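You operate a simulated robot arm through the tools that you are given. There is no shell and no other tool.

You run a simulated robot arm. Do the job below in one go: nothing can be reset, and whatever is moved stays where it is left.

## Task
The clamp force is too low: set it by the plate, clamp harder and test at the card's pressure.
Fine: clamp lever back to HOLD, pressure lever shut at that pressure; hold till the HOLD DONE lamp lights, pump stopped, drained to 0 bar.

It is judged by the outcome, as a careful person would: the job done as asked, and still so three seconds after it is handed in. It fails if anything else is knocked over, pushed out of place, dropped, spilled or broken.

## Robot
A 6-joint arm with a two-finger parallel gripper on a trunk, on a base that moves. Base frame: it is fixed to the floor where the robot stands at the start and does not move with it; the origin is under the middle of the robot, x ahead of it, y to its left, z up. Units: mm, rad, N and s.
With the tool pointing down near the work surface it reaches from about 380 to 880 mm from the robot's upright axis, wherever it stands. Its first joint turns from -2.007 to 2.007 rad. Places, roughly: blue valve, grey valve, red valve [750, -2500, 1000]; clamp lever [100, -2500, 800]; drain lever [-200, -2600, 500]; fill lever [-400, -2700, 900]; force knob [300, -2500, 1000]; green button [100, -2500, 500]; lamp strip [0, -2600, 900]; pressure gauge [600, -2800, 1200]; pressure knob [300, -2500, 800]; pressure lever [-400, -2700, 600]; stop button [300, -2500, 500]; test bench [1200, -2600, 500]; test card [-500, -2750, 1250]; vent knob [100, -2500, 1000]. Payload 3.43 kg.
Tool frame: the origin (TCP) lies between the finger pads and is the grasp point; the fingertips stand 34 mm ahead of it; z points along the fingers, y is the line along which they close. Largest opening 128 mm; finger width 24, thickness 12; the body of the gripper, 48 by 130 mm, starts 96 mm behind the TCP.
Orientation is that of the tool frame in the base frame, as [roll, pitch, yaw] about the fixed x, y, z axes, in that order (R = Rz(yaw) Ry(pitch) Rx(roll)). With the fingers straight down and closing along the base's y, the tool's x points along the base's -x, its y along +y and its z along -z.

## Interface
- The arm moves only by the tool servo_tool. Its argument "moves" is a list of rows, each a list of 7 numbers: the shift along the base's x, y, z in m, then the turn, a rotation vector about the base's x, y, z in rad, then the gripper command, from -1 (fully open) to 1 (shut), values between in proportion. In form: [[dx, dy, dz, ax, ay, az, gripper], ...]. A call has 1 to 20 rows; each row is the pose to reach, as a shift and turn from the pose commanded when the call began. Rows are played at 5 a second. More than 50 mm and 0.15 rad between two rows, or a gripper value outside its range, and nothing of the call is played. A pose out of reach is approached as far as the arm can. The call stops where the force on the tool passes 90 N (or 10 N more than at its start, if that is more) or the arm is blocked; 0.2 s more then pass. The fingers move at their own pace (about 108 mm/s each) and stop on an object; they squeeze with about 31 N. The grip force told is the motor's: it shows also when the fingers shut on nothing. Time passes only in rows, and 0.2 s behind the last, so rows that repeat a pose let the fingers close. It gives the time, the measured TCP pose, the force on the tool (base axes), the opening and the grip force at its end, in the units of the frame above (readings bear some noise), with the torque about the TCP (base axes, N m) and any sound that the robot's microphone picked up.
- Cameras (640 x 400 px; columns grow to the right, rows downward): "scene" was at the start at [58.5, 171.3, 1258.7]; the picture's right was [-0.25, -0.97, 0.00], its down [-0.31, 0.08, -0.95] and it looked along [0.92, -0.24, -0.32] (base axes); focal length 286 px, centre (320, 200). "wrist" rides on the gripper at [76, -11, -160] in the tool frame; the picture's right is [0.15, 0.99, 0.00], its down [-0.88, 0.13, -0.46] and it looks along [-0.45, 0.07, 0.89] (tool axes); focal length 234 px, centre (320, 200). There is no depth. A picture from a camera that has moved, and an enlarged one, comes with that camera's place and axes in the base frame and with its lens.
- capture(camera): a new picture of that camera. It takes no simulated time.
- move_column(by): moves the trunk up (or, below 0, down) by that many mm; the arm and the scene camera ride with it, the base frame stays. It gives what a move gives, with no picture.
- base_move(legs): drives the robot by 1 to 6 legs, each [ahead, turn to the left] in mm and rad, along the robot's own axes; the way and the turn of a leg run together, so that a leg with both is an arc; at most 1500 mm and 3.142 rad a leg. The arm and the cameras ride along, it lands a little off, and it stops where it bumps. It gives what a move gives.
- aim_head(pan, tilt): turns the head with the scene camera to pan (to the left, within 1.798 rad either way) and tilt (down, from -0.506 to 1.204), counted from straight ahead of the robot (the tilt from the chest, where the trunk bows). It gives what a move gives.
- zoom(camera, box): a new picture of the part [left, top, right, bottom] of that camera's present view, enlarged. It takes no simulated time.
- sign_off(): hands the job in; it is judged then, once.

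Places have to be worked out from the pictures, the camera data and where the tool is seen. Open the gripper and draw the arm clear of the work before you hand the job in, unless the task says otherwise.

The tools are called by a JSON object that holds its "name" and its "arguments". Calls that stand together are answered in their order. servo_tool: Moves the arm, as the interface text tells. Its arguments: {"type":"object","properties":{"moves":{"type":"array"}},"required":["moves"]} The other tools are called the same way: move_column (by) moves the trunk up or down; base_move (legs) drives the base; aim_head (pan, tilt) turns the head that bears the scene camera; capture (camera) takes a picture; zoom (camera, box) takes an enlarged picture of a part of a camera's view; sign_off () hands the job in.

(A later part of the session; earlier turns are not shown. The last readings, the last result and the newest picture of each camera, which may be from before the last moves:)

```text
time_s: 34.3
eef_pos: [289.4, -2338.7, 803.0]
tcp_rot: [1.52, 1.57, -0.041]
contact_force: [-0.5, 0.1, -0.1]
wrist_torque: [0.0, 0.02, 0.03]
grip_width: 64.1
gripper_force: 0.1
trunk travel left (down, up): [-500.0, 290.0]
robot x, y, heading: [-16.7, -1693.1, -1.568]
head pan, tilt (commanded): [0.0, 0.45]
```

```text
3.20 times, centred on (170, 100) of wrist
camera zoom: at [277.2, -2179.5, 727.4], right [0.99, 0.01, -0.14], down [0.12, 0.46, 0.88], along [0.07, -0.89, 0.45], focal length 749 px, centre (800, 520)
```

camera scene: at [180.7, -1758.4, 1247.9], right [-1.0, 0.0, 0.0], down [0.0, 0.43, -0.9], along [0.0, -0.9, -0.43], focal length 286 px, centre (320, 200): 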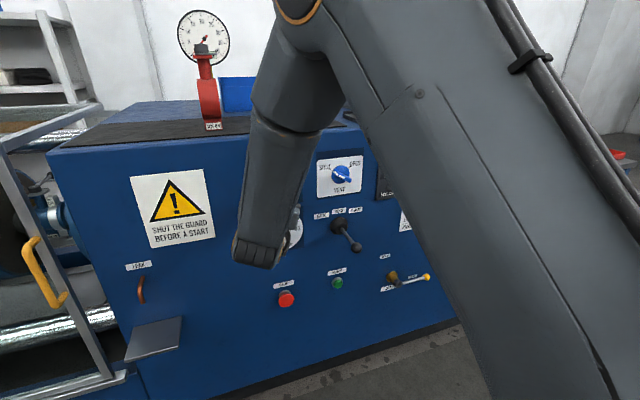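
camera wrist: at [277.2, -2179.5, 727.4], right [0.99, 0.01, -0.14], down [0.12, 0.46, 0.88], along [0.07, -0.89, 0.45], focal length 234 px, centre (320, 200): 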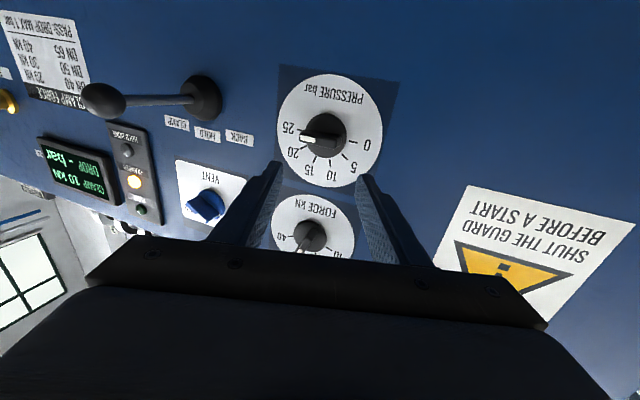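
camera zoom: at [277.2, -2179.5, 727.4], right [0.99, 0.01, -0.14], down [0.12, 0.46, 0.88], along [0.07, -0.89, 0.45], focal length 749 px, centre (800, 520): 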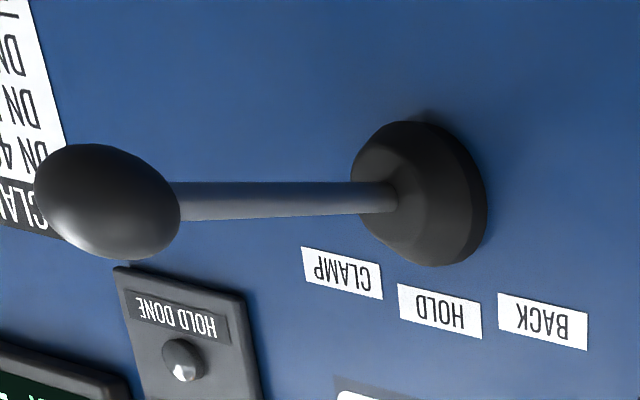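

To read this dial properly I pitch the tool so the wrist camera faces the pressure knob squarely.

{"name": "servo_tool", "arguments": {"moves": [[0.005, 0, -0.004, 0.117, 0, 0, 0], [0.01, 0, -0.008, 0.234, 0, 0, 0], [0.015, 0, -0.012, 0.351, 0, 0, 0], [0.018, 0, -0.015, 0.468, 0, 0, 0], [0.018, 0, -0.015, 0.468, 0, 0, 0]]}}

{"name": "capture", "arguments": {"camera": "wrist"}}

{"name": "zoom", "arguments": {"camera": "wrist", "box": [250, 130, 400, 260]}}

```text
time_s: 35.5
eef_pos: [306.8, -2337.5, 787.3]
tcp_rot: [3.13, 1.101, 1.566]
contact_force: [0.2, 0.0, 0.2]
wrist_torque: [-0.01, -0.02, -0.01]
grip_width: 63.9
gripper_force: 0.0
trunk travel left (down, up): [-500.0, 290.0]
robot x, y, heading: [-14.2, -1697.8, -1.57]
head pan, tilt (commanded): [0.0, 0.45]
```

```text
taken
camera wrist: at [294.8, -2162.2, 792.1], right [0.99, 0.07, -0.13], down [0.12, 0.01, 0.99], along [0.07, -1.0, 0.0], focal length 234 px, centre (320, 200)
```

wrist: 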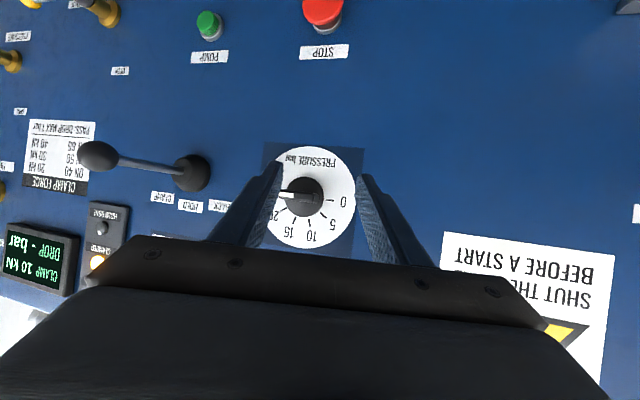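

```text
3.08 times, centred on (325, 195) of wrist
camera zoom: at [294.8, -2162.2, 792.1], right [0.99, 0.07, -0.13], down [0.12, 0.01, 0.99], along [0.07, -1.0, 0.0], focal length 720 px, centre (305, 215)
```

zoom: 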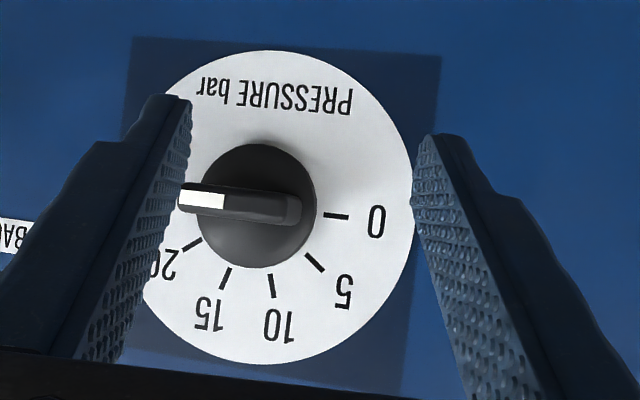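

The panel lines slope: triangulating labels shows the panel is yawed ~0.335 rad (right end farther), so the clamp lever is actually perpendicular (HOLD) and I should face the panel squarely. I back up, centre the arm, and re-station square to the panel.

{"name": "base_move", "arguments": {"legs": [[-400, 0]]}}

{"name": "servo_tool", "arguments": {"moves": [[-0.04, 0, 0.01, -0.06, 0, 0, 0], [-0.08, 0, 0.02, -0.12, 0, 0, 0], [-0.12, 0, 0.03, -0.18, 0, 0, 0], [-0.16, 0, 0.04, -0.24, 0, 0, 0], [-0.2, 0, 0.05, -0.3, 0, 0, 0], [-0.24, 0, 0.06, -0.36, 0, 0, 0], [-0.28, 0, 0.06, -0.42, 0, 0, 0], [-0.315, 0, 0.06, -0.468, 0, 0, 0], [-0.315, 0, 0.06, -0.468, 0, 0, 0]]}}

{"name": "base_move", "arguments": {"legs": [[0, -0.458], [650, 0], [0, 0.792]]}}

{"name": "capture", "arguments": {"camera": "scene"}}

```text
time_s: 38.0
eef_pos: [306.8, -1937.0, 787.6]
tcp_rot: [3.13, 1.103, 1.569]
contact_force: [0.3, 1.0, -0.4]
wrist_torque: [0.0, 0.02, -0.02]
grip_width: 64.0
gripper_force: 0.2
trunk travel left (down, up): [-500.0, 290.0]
robot x, y, heading: [-10.3, -1299.9, -1.573]
head pan, tilt (commanded): [0.0, 0.45]
```

```text
time_s: 40.0
eef_pos: [-7.6, -1938.3, 848.3]
tcp_rot: [1.164, 1.569, -0.398]
contact_force: [-0.2, -0.3, -1.3]
wrist_torque: [0.04, -0.01, 0.01]
grip_width: 63.9
gripper_force: 0.1
trunk travel left (down, up): [-500.0, 290.0]
robot x, y, heading: [-14.7, -1300.6, -1.573]
head pan, tilt (commanded): [0.0, 0.45]
```

```text
time_s: 47.0
eef_pos: [-85.0, -2483.2, 846.9]
tcp_rot: [1.733, 1.57, 0.512]
contact_force: [-0.4, 0.8, -0.6]
wrist_torque: [-0.02, 0.01, 0.0]
grip_width: 64.2
gripper_force: 0.0
trunk travel left (down, up): [-500.0, 290.0]
robot x, y, heading: [-298.4, -1881.4, -1.231]
head pan, tilt (commanded): [0.0, 0.45]
```

```text
taken
camera scene: at [-96.5, -1872.1, 1247.6], right [-0.94, -0.33, 0.0], down [-0.14, 0.41, -0.9], along [0.3, -0.85, -0.44], focal length 286 px, centre (320, 200)
```

scene: 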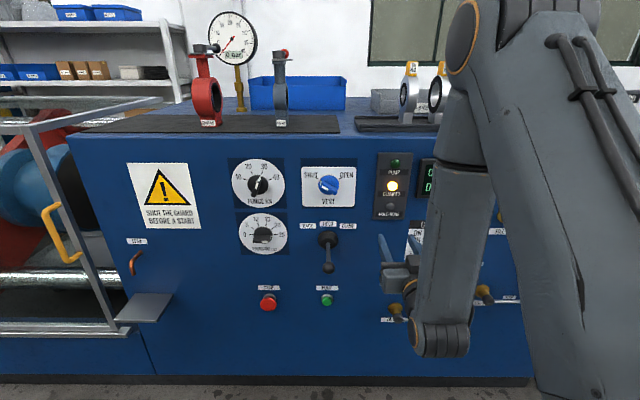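

Now the panel looks square to the camera. I zoom in on the knobs and lever.

{"name": "zoom", "arguments": {"camera": "scene", "box": [220, 145, 380, 285]}}

{"name": "zoom", "arguments": {"camera": "scene", "box": [225, 150, 300, 260]}}

```text
2.86 times, centred on (300, 215) of scene
camera zoom: at [-96.5, -1872.1, 1247.6], right [-0.94, -0.33, 0.0], down [-0.14, 0.41, -0.9], along [0.3, -0.85, -0.44], focal length 818 px, centre (377, 157)
```

zoom: 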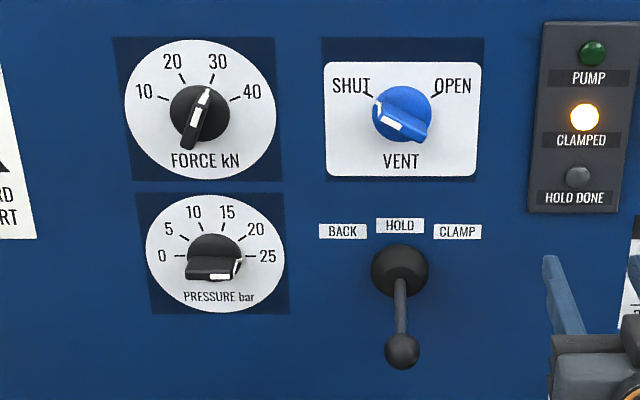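

```text
3.64 times, centred on (262, 205) of scene
camera zoom: at [-96.5, -1872.1, 1247.6], right [-0.94, -0.33, 0.0], down [-0.14, 0.41, -0.9], along [0.3, -0.85, -0.44], focal length 1041 px, centre (529, 182)
```

zoom: 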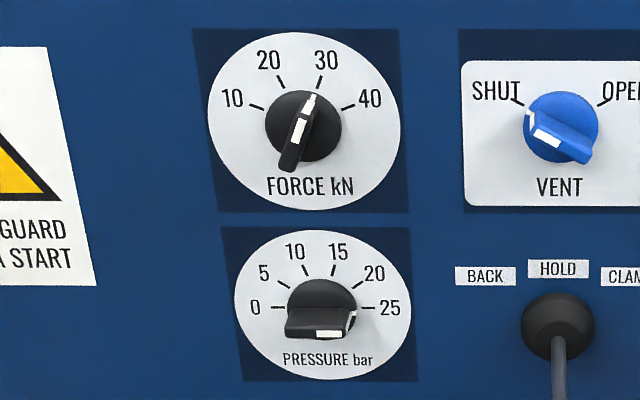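

The lever is perpendicular at HOLD with its ball at about (76, -2427, 776). I move above it and descend with open fingers straddling the ball.

{"name": "servo_tool", "arguments": {"moves": [[0.04, 0.014, 0.005, 0, 0, 0, 0], [0.08, 0.028, 0.01, 0, 0, 0, 0], [0.12, 0.042, 0.01, 0, 0, 0, 0], [0.161, 0.056, 0.01, 0, 0, 0, 0], [0.161, 0.056, -0.02, 0, 0, 0, 0], [0.161, 0.056, -0.05, 0, 0, 0, 0], [0.161, 0.056, -0.071, 0, 0, 0, 0], [0.161, 0.056, -0.071, 0, 0, 0, 0]]}}

{"name": "capture", "arguments": {"camera": "wrist"}}

{"name": "capture", "arguments": {"camera": "scene"}}

```text
time_s: 48.8
eef_pos: [76.1, -2426.7, 776.8]
tcp_rot: [1.603, 1.568, 0.381]
contact_force: [0.1, 0.4, -0.7]
wrist_torque: [-0.01, -0.01, -0.01]
grip_width: 64.1
gripper_force: 0.0
trunk travel left (down, up): [-500.0, 290.0]
robot x, y, heading: [-305.4, -1880.7, -1.23]
head pan, tilt (commanded): [0.0, 0.45]
```

```text
taken
camera wrist: at [11.8, -2281.3, 701.0], right [0.93, 0.34, -0.15], down [-0.03, 0.47, 0.88], along [0.37, -0.81, 0.45], focal length 234 px, centre (320, 200)
```

wrist: 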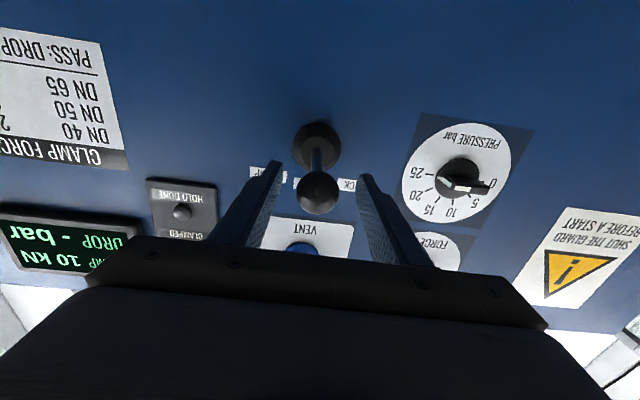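

```text
taken
camera scene: at [-96.6, -1872.1, 1247.6], right [-0.94, -0.33, 0.0], down [-0.14, 0.41, -0.9], along [0.3, -0.85, -0.44], focal length 286 px, centre (320, 200)
```

scene: 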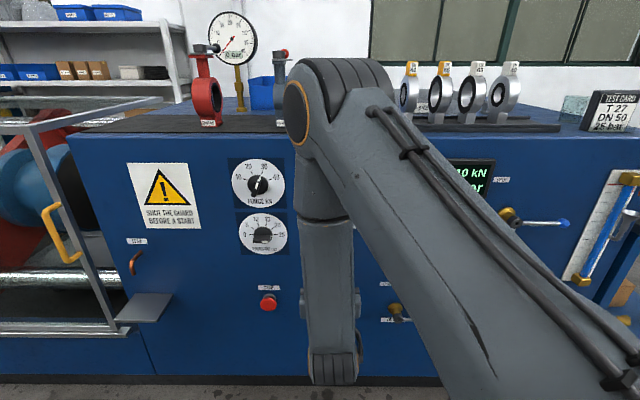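

The ball sits centred at the TCP. I grip it and swing the lever to the right (CLAMP) along its arc, up to ~25°.

{"name": "servo_tool", "arguments": {"moves": [[0, 0, 0, 0, 0, 0, 0.5], [0, 0, 0, 0, 0, 0, 1], [0, 0, 0, 0, 0, 0, 1], [-0.0103, -0.0042, 0, 0, 0, 0, 1], [-0.0204, -0.0091, 0, 0, 0, 0, 1], [-0.0299, -0.0151, 0, 0, 0, 0, 1], [-0.0389, -0.0217, 0, 0, 0, 0, 1], [-0.0472, -0.0291, 0, 0, 0, 0, 1]]}}

{"name": "capture", "arguments": {"camera": "wrist"}}

{"name": "zoom", "arguments": {"camera": "scene", "box": [440, 140, 540, 210]}}

```text
time_s: 50.6
eef_pos: [33.8, -2451.6, 777.9]
tcp_rot: [-3.052, 1.568, 2.026]
contact_force: [30.4, 62.4, 3.3]
wrist_torque: [-0.34, -0.49, 3.15]
grip_width: 35.9
gripper_force: 45.3
trunk travel left (down, up): [-500.0, 290.0]
robot x, y, heading: [-300.2, -1877.3, -1.226]
head pan, tilt (commanded): [0.0, 0.45]
```

```text
taken
camera wrist: at [-32.8, -2305.7, 701.3], right [0.92, 0.35, -0.15], down [-0.04, 0.47, 0.88], along [0.38, -0.81, 0.45], focal length 234 px, centre (320, 200)
```

wrist: 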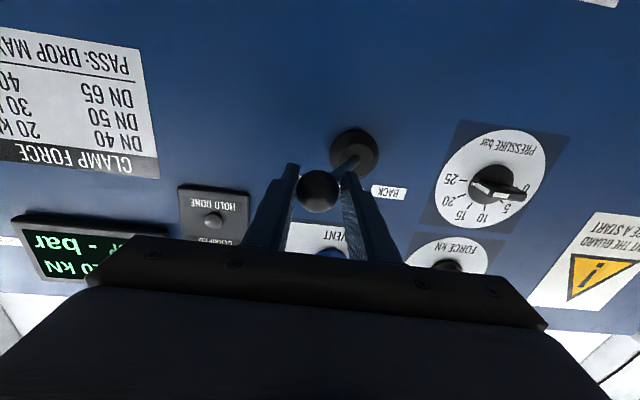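

```text
5.71 times, centred on (490, 175) of scene
camera zoom: at [-95.7, -1867.8, 1247.5], right [-0.94, -0.34, 0.0], down [-0.15, 0.41, -0.9], along [0.3, -0.85, -0.43], focal length 1636 px, centre (-651, 343)
```

zoom: 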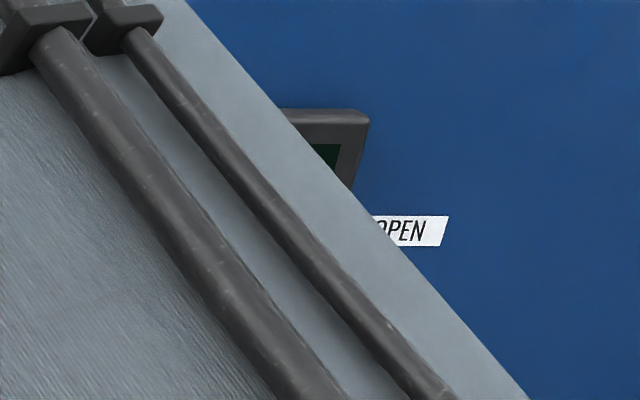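

The lever has swung right, and force rises to ~69 N, likely near its stop. I read the display.

{"name": "zoom", "arguments": {"camera": "wrist", "box": [0, 180, 240, 300]}}

{"name": "zoom", "arguments": {"camera": "wrist", "box": [260, 110, 420, 230]}}

```text
2.67 times, centred on (120, 240) of wrist
camera zoom: at [-32.8, -2305.7, 701.3], right [0.92, 0.35, -0.15], down [-0.04, 0.47, 0.88], along [0.38, -0.81, 0.45], focal length 624 px, centre (853, 93)
```

zoom: 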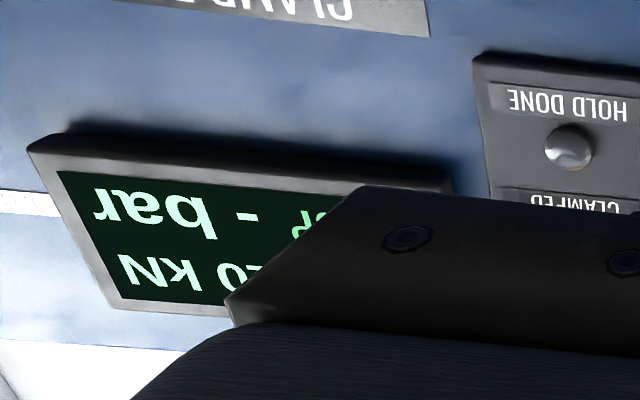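

```text
3.33 times, centred on (340, 170) of wrist
camera zoom: at [-32.8, -2305.7, 701.3], right [0.92, 0.35, -0.15], down [-0.04, 0.47, 0.88], along [0.38, -0.81, 0.45], focal length 781 px, centre (253, 300)
```

zoom: 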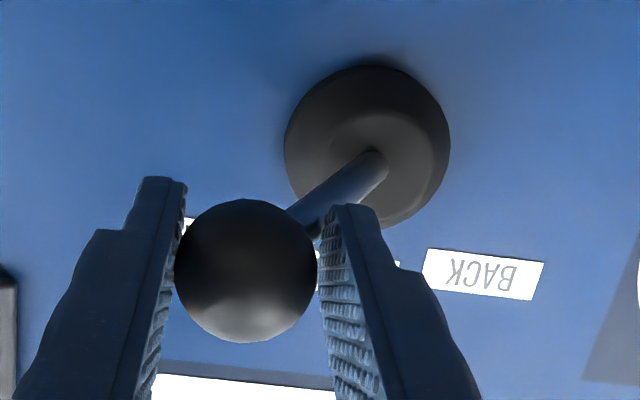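

The display digit is partly hidden, likely "20 kN" and changing. I ease the contact slightly and hold a second, then look again.

{"name": "servo_tool", "arguments": {"moves": [[0.001, 0.003, 0, 0, 0, 0, 1], [0.001, 0.004, 0, 0, 0, 0, 1], [0.001, 0.004, 0, 0, 0, 0, 1]]}}

{"name": "zoom", "arguments": {"camera": "wrist", "box": [0, 180, 240, 300]}}

{"name": "zoom", "arguments": {"camera": "wrist", "box": [260, 110, 420, 230]}}

```text
time_s: 51.4
eef_pos: [35.1, -2451.1, 775.9]
tcp_rot: [-1.732, 1.57, -2.941]
contact_force: [34.2, 36.0, -0.2]
wrist_torque: [0.17, 0.12, 2.71]
grip_width: 36.2
gripper_force: 44.5
trunk travel left (down, up): [-500.0, 290.0]
robot x, y, heading: [-302.2, -1880.0, -1.228]
head pan, tilt (commanded): [0.0, 0.45]
```

```text
2.67 times, centred on (120, 240) of wrist
camera zoom: at [-31.7, -2305.2, 700.9], right [0.93, 0.35, -0.14], down [-0.04, 0.47, 0.88], along [0.38, -0.81, 0.45], focal length 624 px, centre (853, 93)
```

zoom: 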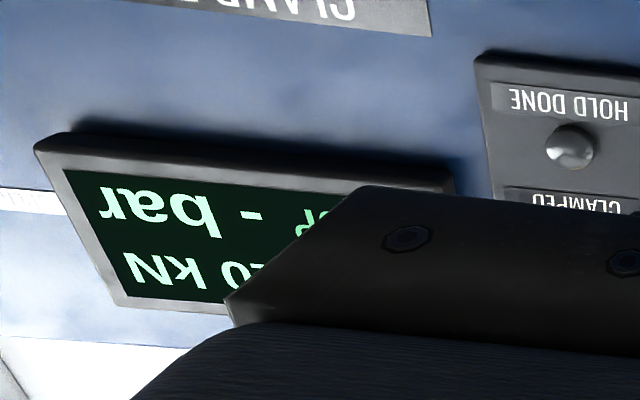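

```text
3.33 times, centred on (340, 170) of wrist
camera zoom: at [-31.7, -2305.2, 700.9], right [0.93, 0.35, -0.14], down [-0.04, 0.47, 0.88], along [0.38, -0.81, 0.45], focal length 781 px, centre (253, 300)
```

zoom: 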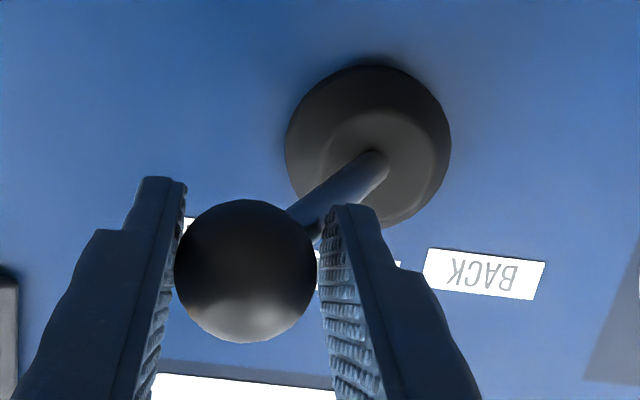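

I release the lever and raise the tool clear to read the display and see where the lever stays.

{"name": "servo_tool", "arguments": {"moves": [[0, 0, 0, 0, 0, 0, 0.3], [0, 0, 0, 0, 0, 0, 0], [0, 0, 0.04, 0, 0, 0, 0], [0, 0, 0.08, 0, 0, 0, 0], [0.03, 0.01, 0.12, 0, 0, 0, 0], [0.06, 0.02, 0.16, 0, 0, 0, 0], [0.09, 0.03, 0.2, 0, 0, 0, 0], [0.09, 0.03, 0.24, 0, 0, 0, 0]]}}

{"name": "capture", "arguments": {"camera": "wrist"}}

{"name": "capture", "arguments": {"camera": "scene"}}

```text
refused: row 5 steps farther than a row can; nothing moved
```

```text
taken
camera wrist: at [-31.7, -2305.2, 700.9], right [0.93, 0.35, -0.14], down [-0.04, 0.47, 0.88], along [0.38, -0.81, 0.45], focal length 234 px, centre (320, 200)
```

wrist: 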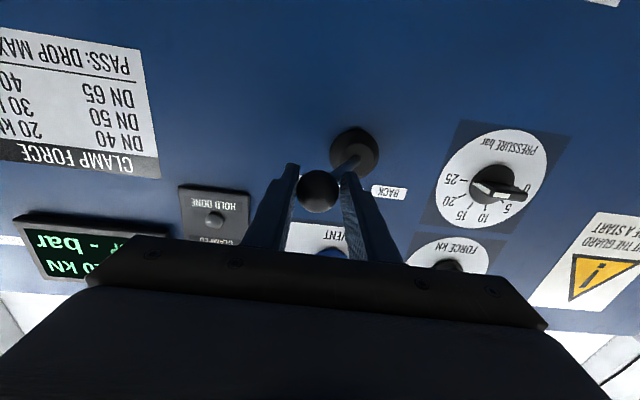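

```text
taken
camera scene: at [-94.9, -1870.1, 1247.3], right [-0.94, -0.34, 0.0], down [-0.15, 0.41, -0.9], along [0.3, -0.85, -0.43], focal length 286 px, centre (320, 200)
```

scene: 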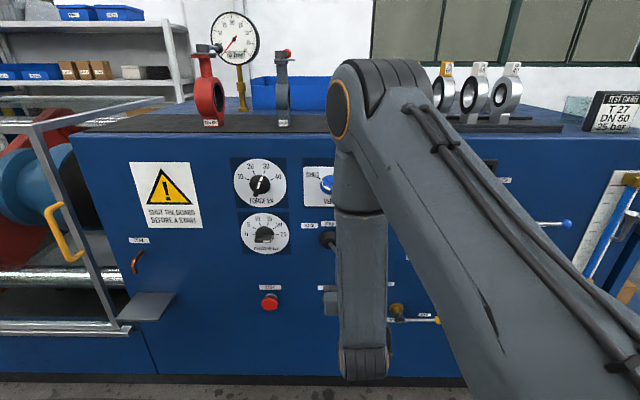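

I fix the step size: open, raise straight up 150 mm.

{"name": "servo_tool", "arguments": {"moves": [[0, 0, 0, 0, 0, 0, 0.3], [0, 0, 0, 0, 0, 0, 0], [0, 0, 0.04, 0, 0, 0, 0], [0, 0, 0.08, 0, 0, 0, 0], [0.0, 0.0, 0.12, 0, 0, 0, 0], [0.0, 0.0, 0.15, 0, 0, 0, 0], [0.0, 0.0, 0.15, 0, 0, 0, 0]]}}

{"name": "capture", "arguments": {"camera": "wrist"}}

{"name": "capture", "arguments": {"camera": "scene"}}

```text
time_s: 53.0
eef_pos: [29.9, -2450.9, 926.1]
tcp_rot: [2.026, 1.571, 0.804]
contact_force: [-0.1, -0.3, 0.3]
wrist_torque: [0.01, -0.03, -0.01]
grip_width: 64.1
gripper_force: 0.1
trunk travel left (down, up): [-500.0, 290.0]
robot x, y, heading: [-299.5, -1884.4, -1.23]
head pan, tilt (commanded): [0.0, 0.45]
```

```text
taken
camera wrist: at [-34.0, -2306.1, 851.1], right [0.93, 0.34, -0.15], down [-0.03, 0.47, 0.88], along [0.37, -0.81, 0.45], focal length 234 px, centre (320, 200)
```

wrist: 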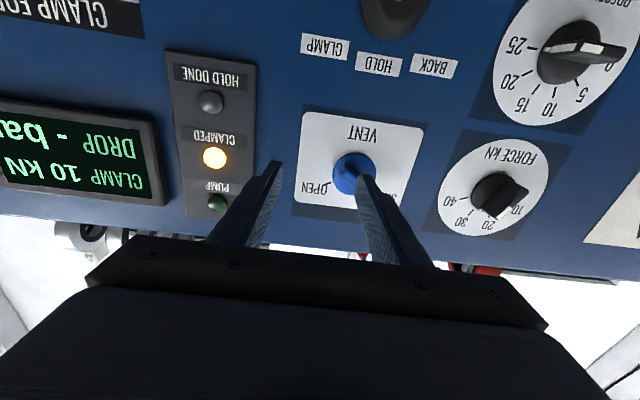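

```text
taken
camera scene: at [-96.2, -1872.1, 1247.5], right [-0.94, -0.33, 0.0], down [-0.14, 0.41, -0.9], along [0.3, -0.85, -0.44], focal length 286 px, centre (320, 200)
```

scene: 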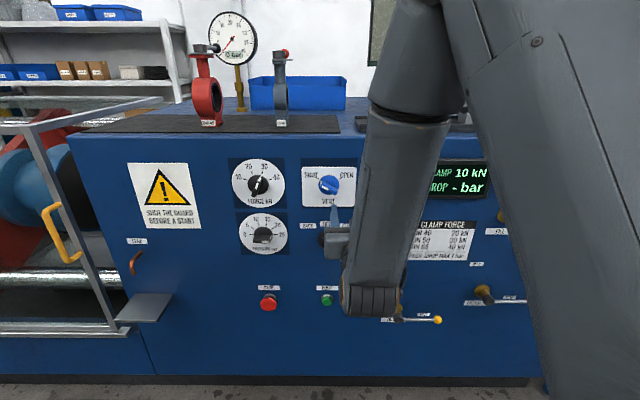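

The display still shows 10 kN with the pump lamp off. I move the tool aside to see where the lever rests.

{"name": "servo_tool", "arguments": {"moves": [[-0.04, -0.01, -0.02, 0, 0, 0, 0], [-0.08, -0.02, -0.04, 0, 0, 0, 0], [-0.12, -0.032, -0.06, 0, 0, 0, 0], [-0.12, -0.032, -0.08, 0, 0, 0, 0]]}}

{"name": "zoom", "arguments": {"camera": "scene", "box": [220, 145, 380, 285]}}

{"name": "capture", "arguments": {"camera": "wrist"}}

```text
time_s: 54.0
eef_pos: [-89.1, -2483.4, 846.9]
tcp_rot: [1.2, 1.57, -0.022]
contact_force: [-0.4, 0.6, 0.0]
wrist_torque: [0.0, -0.02, 0.01]
grip_width: 63.9
gripper_force: 0.1
trunk travel left (down, up): [-500.0, 290.0]
robot x, y, heading: [-303.7, -1882.6, -1.235]
head pan, tilt (commanded): [0.0, 0.45]
```

```text
2.86 times, centred on (300, 215) of scene
camera zoom: at [-96.3, -1871.8, 1247.6], right [-0.94, -0.33, 0.0], down [-0.14, 0.41, -0.9], along [0.3, -0.85, -0.44], focal length 818 px, centre (377, 157)
```

zoom: 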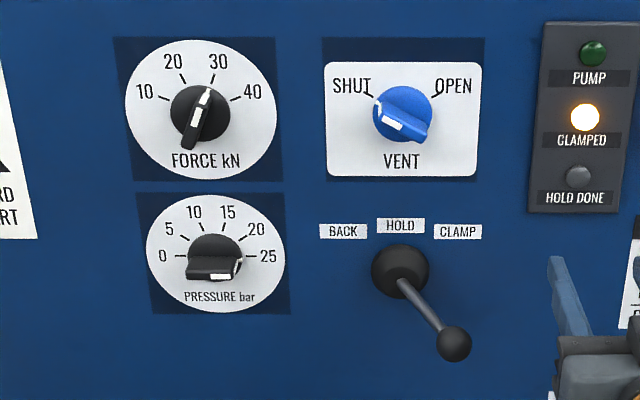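

```text
taken
camera wrist: at [-153.5, -2337.4, 771.4], right [0.93, 0.34, -0.15], down [-0.04, 0.47, 0.88], along [0.37, -0.81, 0.45], focal length 234 px, centre (320, 200)
```

wrist: 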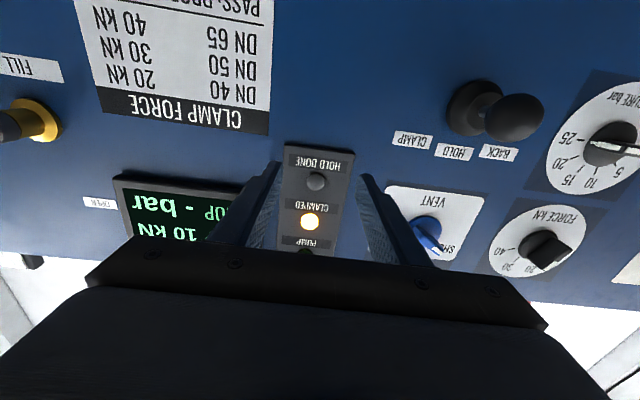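

The lever stays at CLAMP, so the hydraulic pump probably has to run. Before starting it I look at the right part of the panel (sight glass, levers).

{"name": "aim_head", "arguments": {"pan": -0.6, "tilt": 0.45}}

{"name": "capture", "arguments": {"camera": "scene"}}

```text
time_s: 55.0
eef_pos: [-88.5, -2482.8, 845.9]
tcp_rot: [1.67, 1.57, 0.449]
contact_force: [0.1, 0.8, -0.3]
wrist_torque: [0.03, -0.01, 0.01]
grip_width: 64.0
gripper_force: 0.0
trunk travel left (down, up): [-500.0, 290.0]
robot x, y, heading: [-301.8, -1882.1, -1.233]
head pan, tilt (commanded): [-0.6, 0.45]
```

```text
taken
camera scene: at [-150.5, -1874.2, 1247.6], right [-0.97, 0.26, 0.0], down [0.11, 0.42, -0.9], along [-0.23, -0.87, -0.44], focal length 286 px, centre (320, 200)
```

scene: 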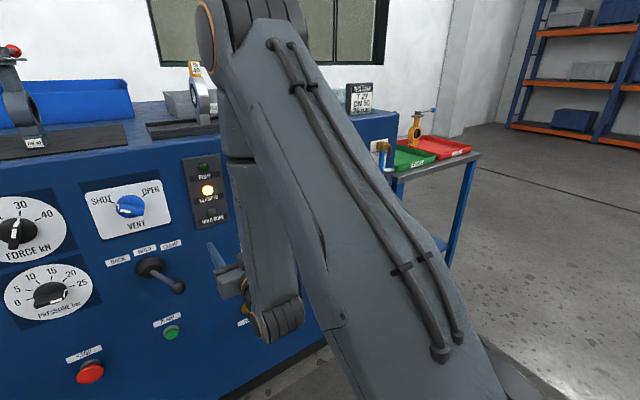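

The arm blocks the right side from the head, I'll check that later with the wrist camera. I bring the tool down and left in front of the green PUMP button (about (116, -2544, 542)) with fingers closed.

{"name": "servo_tool", "arguments": {"moves": [[0, 0, -0.045, 0, 0, 0, 1], [0, 0, -0.09, 0, 0, 0, 1], [0, 0, -0.135, 0, 0, 0, 1], [0, 0, -0.18, 0, 0, 0, 1], [0, 0, -0.225, 0, 0, 0, 1], [0, 0, -0.27, 0, 0, 0, 1], [0, 0, -0.304, 0, 0, 0, 1], [0.042, 0.015, -0.304, 0, 0, 0, 1], [0.084, 0.03, -0.304, 0, 0, 0, 1], [0.126, 0.044, -0.304, 0, 0, 0, 1], [0.164, 0.057, -0.304, 0, 0, 0, 1], [0.164, 0.057, -0.304, 0, 0, 0, 1]]}}

{"name": "capture", "arguments": {"camera": "wrist"}}

{"name": "aim_head", "arguments": {"pan": 0.0, "tilt": 0.45}}

{"name": "capture", "arguments": {"camera": "scene"}}

```text
time_s: 57.6
eef_pos: [74.5, -2427.8, 542.7]
tcp_rot: [-1.52, 1.571, -2.742]
contact_force: [-0.1, 0.6, -0.2]
wrist_torque: [0.01, 0.0, 0.0]
grip_width: 0.1
gripper_force: 31.0
trunk travel left (down, up): [-500.0, 290.0]
robot x, y, heading: [-304.5, -1883.0, -1.231]
head pan, tilt (commanded): [-0.6, 0.45]
```

```text
taken
camera wrist: at [9.5, -2281.7, 467.5], right [0.93, 0.34, -0.14], down [-0.03, 0.47, 0.88], along [0.37, -0.81, 0.45], focal length 234 px, centre (320, 200)
```

wrist: 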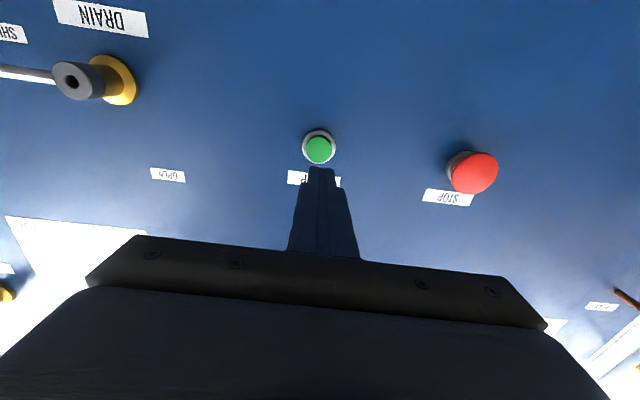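

```text
time_s: 58.6
eef_pos: [74.6, -2429.1, 542.2]
tcp_rot: [1.741, 1.57, 0.518]
contact_force: [0.4, 0.1, 0.5]
wrist_torque: [0.02, -0.02, 0.0]
grip_width: 0.0
gripper_force: 31.2
trunk travel left (down, up): [-500.0, 290.0]
robot x, y, heading: [-300.7, -1883.0, -1.23]
head pan, tilt (commanded): [0.0, 0.45]
```

```text
taken
camera scene: at [-96.2, -1872.0, 1247.6], right [-0.94, -0.33, 0.0], down [-0.14, 0.41, -0.9], along [0.3, -0.85, -0.44], focal length 286 px, centre (320, 200)
```

scene: 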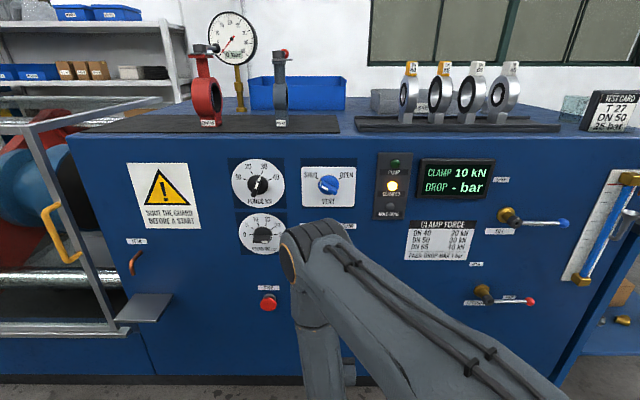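

Now the head camera sees display, lamps, gauge and sight glass. I zoom on the sight glass and the right levers before pressing the button.

{"name": "zoom", "arguments": {"camera": "scene", "box": [450, 150, 640, 320]}}

{"name": "zoom", "arguments": {"camera": "scene", "box": [190, 0, 290, 80]}}

```text
2.35 times, centred on (545, 235) of scene
camera zoom: at [-96.2, -1872.0, 1247.6], right [-0.94, -0.33, 0.0], down [-0.14, 0.41, -0.9], along [0.3, -0.85, -0.44], focal length 674 px, centre (-209, 118)
```

zoom: 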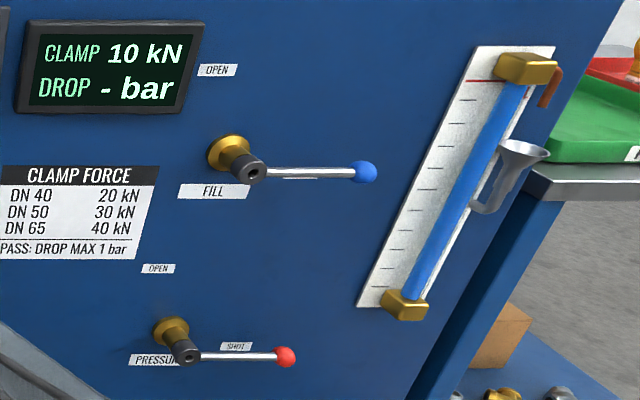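

```text
5.00 times, centred on (240, 40) of scene
camera zoom: at [-96.2, -1872.0, 1247.6], right [-0.94, -0.33, 0.0], down [-0.14, 0.41, -0.9], along [0.3, -0.85, -0.44], focal length 1432 px, centre (720, 1000)
```

zoom: 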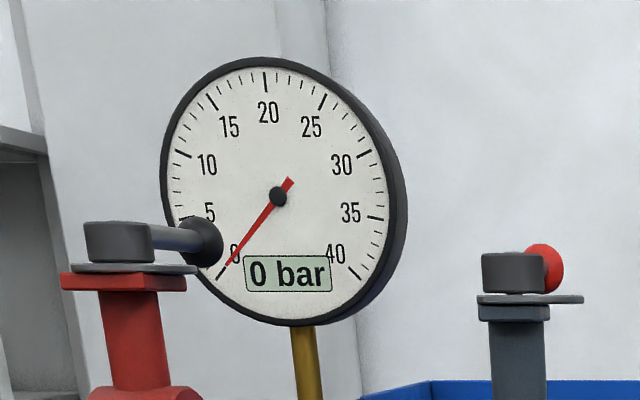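

The sight glass is full to the red line and the gauge is at 0 bar. I advance the closed fingertips toward the green button.

{"name": "servo_tool", "arguments": {"moves": [[0.0132, -0.0378, -0.003, 0, 0, 0, 1], [0.0214, -0.0614, -0.003, 0, 0, 0, 1], [0.0237, -0.068, -0.003, 0, 0, 0, 1]]}}

{"name": "capture", "arguments": {"camera": "wrist"}}

```text
time_s: 59.4
eef_pos: [98.4, -2496.0, 538.3]
tcp_rot: [1.872, 1.57, 0.653]
contact_force: [0.2, 0.6, -0.4]
wrist_torque: [0.0, 0.02, 0.01]
grip_width: 0.1
gripper_force: 31.2
trunk travel left (down, up): [-500.0, 290.0]
robot x, y, heading: [-302.9, -1878.1, -1.235]
head pan, tilt (commanded): [0.0, 0.45]
```

```text
taken
camera wrist: at [33.7, -2350.5, 463.7], right [0.93, 0.34, -0.15], down [-0.03, 0.47, 0.88], along [0.37, -0.81, 0.45], focal length 234 px, centre (320, 200)
```

wrist: 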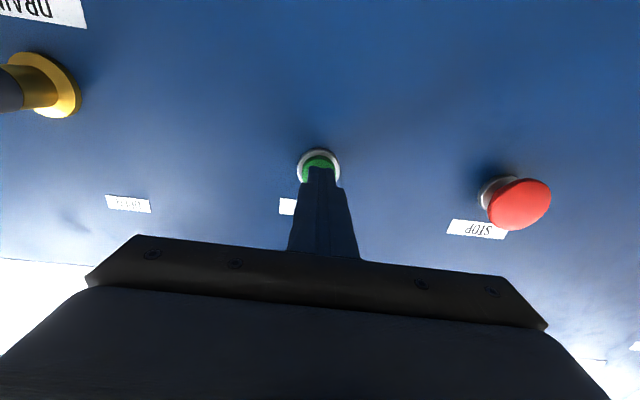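

Fingertips are on the green button; I press in small steps and then retreat.

{"name": "servo_tool", "arguments": {"moves": [[0.0013, -0.0038, 0, 0, 0, 0, 1], [0.0026, -0.0076, 0, 0, 0, 0, 1], [0.0039, -0.0113, 0, 0, 0, 0, 1], [0.0049, -0.0142, 0, 0, 0, 0, 1]]}}

{"name": "zoom", "arguments": {"camera": "scene", "box": [370, 140, 510, 230]}}

```text
time_s: 60.4
eef_pos: [102.4, -2510.0, 538.1]
tcp_rot: [2.673, 1.568, 1.451]
contact_force: [-3.6, 7.4, 0.3]
wrist_torque: [0.0, -0.02, -0.05]
grip_width: 0.0
gripper_force: 31.0
trunk travel left (down, up): [-500.0, 290.0]
robot x, y, heading: [-301.5, -1880.5, -1.238]
head pan, tilt (commanded): [0.0, 0.45]
heard: click
```

```text
4.44 times, centred on (440, 185) of scene
camera zoom: at [-96.3, -1871.8, 1247.6], right [-0.94, -0.33, 0.0], down [-0.14, 0.41, -0.9], along [0.3, -0.85, -0.44], focal length 1273 px, centre (-213, 267)
```

zoom: 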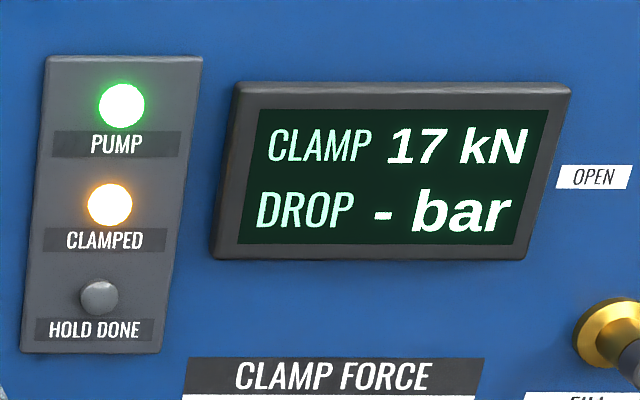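

The pump is on and the clamp force is rising (17 kN). I retreat from the button and watch the display.

{"name": "servo_tool", "arguments": {"moves": [[-0.0132, 0.0378, 0, 0, 0, 0, 1], [-0.027, 0.0775, 0, 0, 0, 0, 1]]}}

{"name": "zoom", "arguments": {"camera": "scene", "box": [370, 140, 510, 230]}}

```text
time_s: 61.0
eef_pos: [76.5, -2432.8, 540.0]
tcp_rot: [1.472, 1.569, 0.249]
contact_force: [-0.5, -0.2, -0.8]
wrist_torque: [0.01, 0.01, 0.01]
grip_width: 0.0
gripper_force: 31.3
trunk travel left (down, up): [-500.0, 290.0]
robot x, y, heading: [-302.1, -1883.3, -1.235]
head pan, tilt (commanded): [0.0, 0.45]
```

```text
4.44 times, centred on (440, 185) of scene
camera zoom: at [-96.2, -1872.3, 1247.6], right [-0.94, -0.33, 0.0], down [-0.14, 0.41, -0.9], along [0.3, -0.85, -0.44], focal length 1273 px, centre (-213, 267)
```

zoom: 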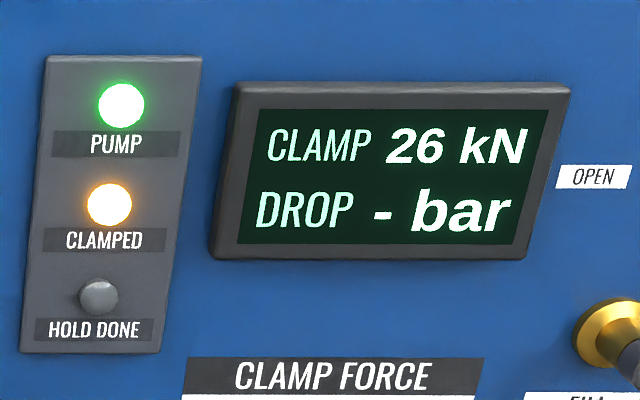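

26 kN and rising; I hold a moment and check again.

{"name": "servo_tool", "arguments": {"moves": [[0, 0, 0, 0, 0, 0, 1], [0, 0, 0, 0, 0, 0, 1]]}}

{"name": "zoom", "arguments": {"camera": "scene", "box": [370, 140, 510, 230]}}

```text
time_s: 61.6
eef_pos: [76.7, -2432.2, 538.9]
tcp_rot: [1.802, 1.569, 0.581]
contact_force: [0.1, -0.3, -0.4]
wrist_torque: [0.0, 0.02, -0.02]
grip_width: 0.0
gripper_force: 31.4
trunk travel left (down, up): [-500.0, 290.0]
robot x, y, heading: [-301.5, -1882.8, -1.232]
head pan, tilt (commanded): [0.0, 0.45]
```

```text
4.44 times, centred on (440, 185) of scene
camera zoom: at [-96.2, -1872.0, 1247.6], right [-0.94, -0.33, 0.0], down [-0.14, 0.41, -0.9], along [0.3, -0.85, -0.44], focal length 1273 px, centre (-213, 267)
```

zoom: 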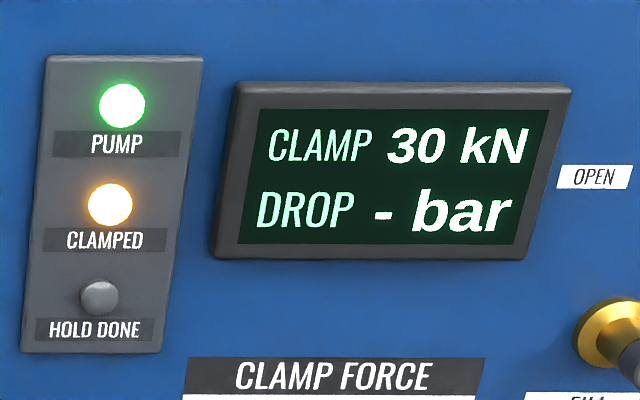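

Clamp force is 30 kN. Now I go back to the lever from below, with fingers open, to return it to HOLD.

{"name": "servo_tool", "arguments": {"moves": [[-0.015, -0.006, 0.04, 0, 0, 0, 0], [-0.03, -0.012, 0.08, 0, 0, 0, -0.1], [-0.042, -0.018, 0.12, 0, 0, 0, -0.1], [-0.042, -0.018, 0.165, 0, 0, 0, -0.1], [-0.042, -0.018, 0.2, 0, 0, 0, -0.1], [-0.042, -0.018, 0.237, 0, 0, 0, -0.1], [-0.042, -0.018, 0.237, 0, 0, 0, -0.1]]}}

{"name": "capture", "arguments": {"camera": "wrist"}}

```text
time_s: 63.2
eef_pos: [34.9, -2449.6, 777.0]
tcp_rot: [2.323, 1.569, 1.1]
contact_force: [-0.6, 0.8, -0.5]
wrist_torque: [-0.01, -0.02, 0.0]
grip_width: 70.5
gripper_force: 0.2
trunk travel left (down, up): [-500.0, 290.0]
robot x, y, heading: [-301.9, -1876.6, -1.226]
head pan, tilt (commanded): [0.0, 0.45]
```

```text
taken
camera wrist: at [-29.8, -2303.5, 702.2], right [0.93, 0.34, -0.15], down [-0.03, 0.47, 0.88], along [0.37, -0.81, 0.45], focal length 234 px, centre (320, 200)
```

wrist: 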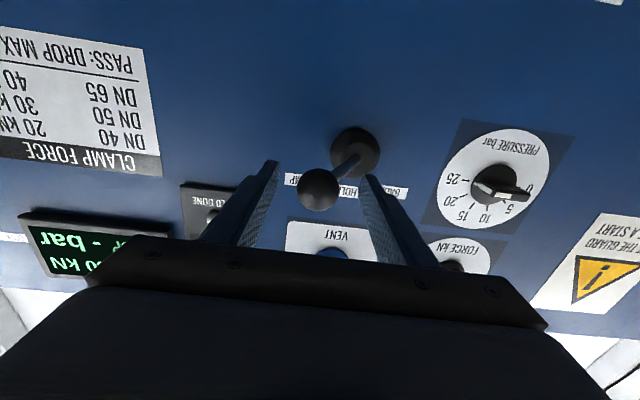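

The ball is between the fingers. I grip it and swing back along the arc to HOLD.

{"name": "servo_tool", "arguments": {"moves": [[0, 0, 0, 0, 0, 0, 0.5], [0, 0, 0, 0, 0, 0, 1], [0, 0, 0, 0, 0, 0, 1], [0.0113, 0.0077, 0, 0, 0, 0, 1], [0.0208, 0.0137, 0, 0, 0, 0, 1], [0.0309, 0.0186, 0, 0, 0, 0, 1], [0.0412, 0.0228, 0, 0, 0, 0, 1], [0.0412, 0.0228, 0, 0, 0, 0, 1]]}}

{"name": "zoom", "arguments": {"camera": "wrist", "box": [220, 100, 420, 240]}}

```text
time_s: 65.0
eef_pos: [74.9, -2426.6, 777.7]
tcp_rot: [1.081, 1.569, -0.141]
contact_force: [-4.2, -3.7, 4.7]
wrist_torque: [-0.18, 0.03, -0.37]
grip_width: 32.0
gripper_force: 45.0
trunk travel left (down, up): [-500.0, 290.0]
robot x, y, heading: [-299.9, -1881.0, -1.234]
head pan, tilt (commanded): [0.0, 0.45]
```

```text
2.86 times, centred on (320, 170) of wrist
camera zoom: at [11.1, -2280.9, 701.4], right [0.93, 0.34, -0.14], down [-0.03, 0.47, 0.88], along [0.37, -0.81, 0.45], focal length 669 px, centre (320, 286)
```

zoom: 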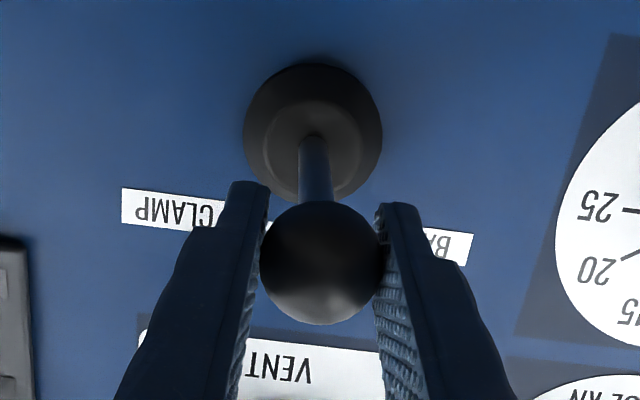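

The lever is perpendicular again with little force. I release, raise the tool clear and check lever and display.

{"name": "servo_tool", "arguments": {"moves": [[0, 0, 0, 0, 0, 0, 0.3], [0, 0, 0, 0, 0, 0, 0], [0, 0, -0.04, 0, 0, 0, 0], [0, 0, -0.08, 0, 0, 0, 0], [0, 0, -0.12, 0, 0, 0, 0], [-0.04, -0.014, -0.12, 0, 0, 0, 0], [-0.08, -0.028, -0.12, 0, 0, 0, 0], [-0.12, -0.042, -0.12, 0, 0, 0, 0], [-0.16, -0.056, -0.12, 0, 0, 0, 0]]}}

{"name": "capture", "arguments": {"camera": "scene"}}

{"name": "zoom", "arguments": {"camera": "scene", "box": [220, 145, 380, 285]}}

{"name": "capture", "arguments": {"camera": "wrist"}}

```text
time_s: 67.0
eef_pos: [-84.8, -2485.5, 656.2]
tcp_rot: [1.475, 1.57, 0.257]
contact_force: [0.6, 0.4, -0.5]
wrist_torque: [0.03, -0.01, -0.07]
grip_width: 63.8
gripper_force: 0.0
trunk travel left (down, up): [-500.0, 290.0]
robot x, y, heading: [-300.1, -1883.2, -1.232]
head pan, tilt (commanded): [0.0, 0.45]
```

```text
taken
camera scene: at [-95.9, -1871.8, 1247.5], right [-0.94, -0.33, 0.0], down [-0.15, 0.41, -0.9], along [0.3, -0.85, -0.44], focal length 286 px, centre (320, 200)
```

scene: 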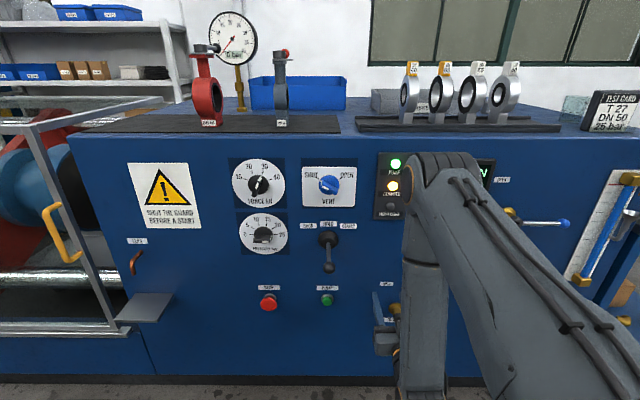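

```text
2.86 times, centred on (300, 215) of scene
camera zoom: at [-95.9, -1871.8, 1247.5], right [-0.94, -0.33, 0.0], down [-0.15, 0.41, -0.9], along [0.3, -0.85, -0.44], focal length 818 px, centre (377, 157)
```

zoom: 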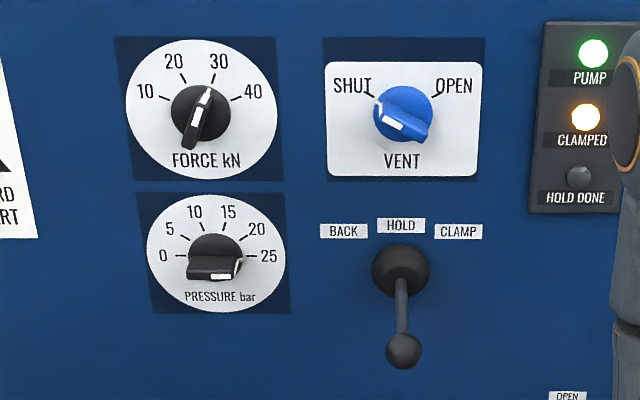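

```text
taken
camera wrist: at [-149.1, -2338.4, 581.2], right [0.93, 0.34, -0.15], down [-0.03, 0.47, 0.88], along [0.37, -0.81, 0.45], focal length 234 px, centre (320, 200)
```

wrist: 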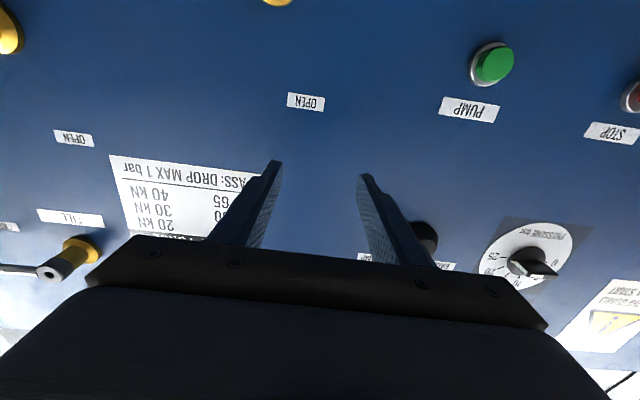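

Lever is at HOLD. Next the pressure lever: hub about s=500 mm right of the clamp lever, z≈580, its ball ≈130 mm further right. I move the tool in front of the ball, rolled 90° clockwise so the fingers close vertically across the rod.

{"name": "servo_tool", "arguments": {"moves": [[-0.0357, -0.0138, -0.0067, 0.043, -0.1236, 0, 0], [-0.0714, -0.0277, -0.0133, 0.0861, -0.2472, 0, 0], [-0.107, -0.0415, -0.02, 0.1291, -0.3709, 0, 0], [-0.1427, -0.0553, -0.0267, 0.1722, -0.4945, 0, 0], [-0.1784, -0.0692, -0.0333, 0.2152, -0.6181, 0, 0], [-0.2141, -0.083, -0.04, 0.2582, -0.7417, 0, 0], [-0.2498, -0.0968, -0.0467, 0.3013, -0.8653, 0, 0], [-0.2854, -0.1106, -0.0533, 0.3443, -0.989, 0, 0], [-0.3211, -0.1245, -0.06, 0.3874, -1.1126, 0, 0], [-0.3568, -0.1383, -0.0667, 0.4304, -1.2362, 0, 0], [-0.3925, -0.1521, -0.0733, 0.4734, -1.3598, 0, 0], [-0.4282, -0.166, -0.08, 0.5165, -1.4834, 0, 0], [-0.4282, -0.166, -0.08, 0.5165, -1.4834, 0, 0]]}}

{"name": "capture", "arguments": {"camera": "wrist"}}

{"name": "capture", "arguments": {"camera": "scene"}}

```text
time_s: 69.8
eef_pos: [-513.0, -2648.8, 575.6]
tcp_rot: [1.558, -0.003, 0.334]
contact_force: [-0.3, 0.3, -0.5]
wrist_torque: [-0.01, -0.01, 0.06]
grip_width: 63.7
gripper_force: 0.1
trunk travel left (down, up): [-500.0, 290.0]
robot x, y, heading: [-302.0, -1879.5, -1.229]
head pan, tilt (commanded): [0.0, 0.45]
```

```text
taken
camera wrist: at [-492.9, -2473.3, 563.5], right [0.13, 0.06, 0.99], down [-0.98, 0.14, 0.12], along [-0.13, -0.99, 0.08], focal length 234 px, centre (320, 200)
```

wrist: 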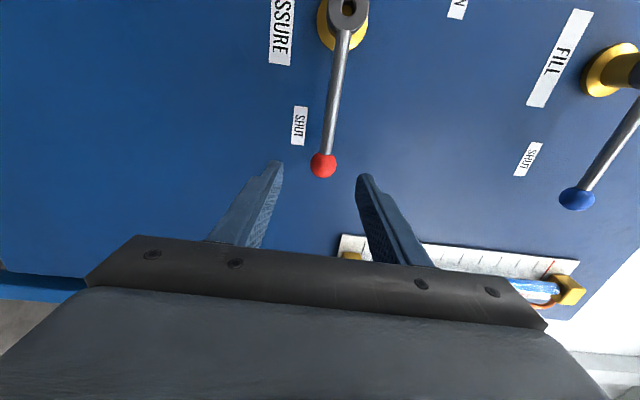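

```text
taken
camera scene: at [-96.4, -1872.1, 1247.6], right [-0.94, -0.33, 0.0], down [-0.14, 0.41, -0.9], along [0.3, -0.85, -0.44], focal length 286 px, centre (320, 200)
```

scene: 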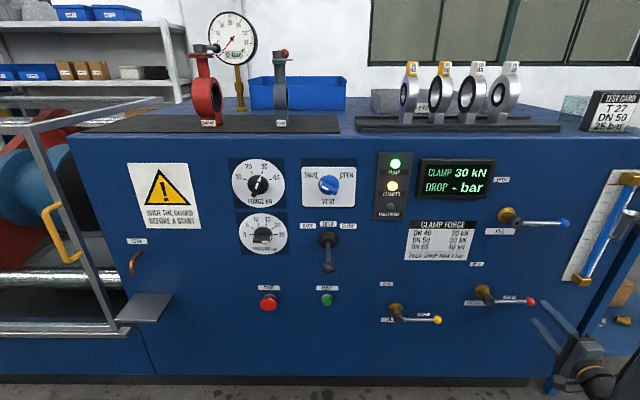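

Full view: 30 kN, gauge and lamps all visible with the arm working on the right. I advance so the fingers straddle the red ball, then close.

{"name": "servo_tool", "arguments": {"moves": [[0.007, -0.02, 0.004, 0, 0, 0, 0], [0.0138, -0.0397, 0.004, 0, 0, 0, 0], [0.0197, -0.0567, 0.004, 0, 0, 0, 0], [0.0197, -0.0567, 0.004, 0, 0, 0, 0.5], [0.0197, -0.0567, 0.004, 0, 0, 0, 1], [0.0197, -0.0567, 0.004, 0, 0, 0, 1], [0.0197, -0.0567, 0.004, 0, 0, 0, 1]]}}

{"name": "capture", "arguments": {"camera": "wrist"}}

```text
time_s: 71.4
eef_pos: [-492.6, -2706.8, 580.6]
tcp_rot: [1.557, -0.001, 0.335]
contact_force: [-0.2, -3.0, -0.8]
wrist_torque: [0.01, -0.04, 0.02]
grip_width: 26.3
gripper_force: 44.8
trunk travel left (down, up): [-500.0, 290.0]
robot x, y, heading: [-297.4, -1878.5, -1.229]
head pan, tilt (commanded): [0.0, 0.45]
```

```text
taken
camera wrist: at [-473.4, -2530.5, 567.2], right [0.13, 0.06, 0.99], down [-0.98, 0.14, 0.12], along [-0.13, -0.99, 0.08], focal length 234 px, centre (320, 200)
```

wrist: 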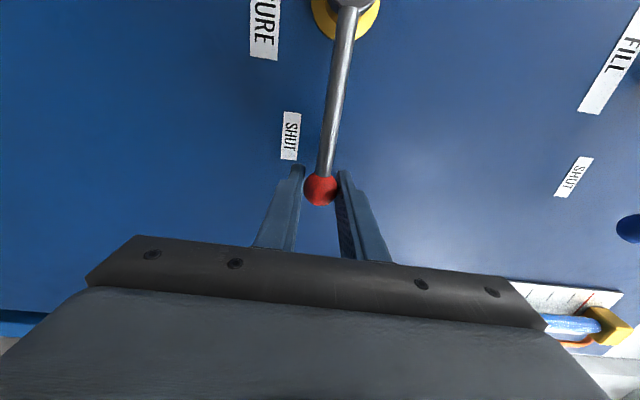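

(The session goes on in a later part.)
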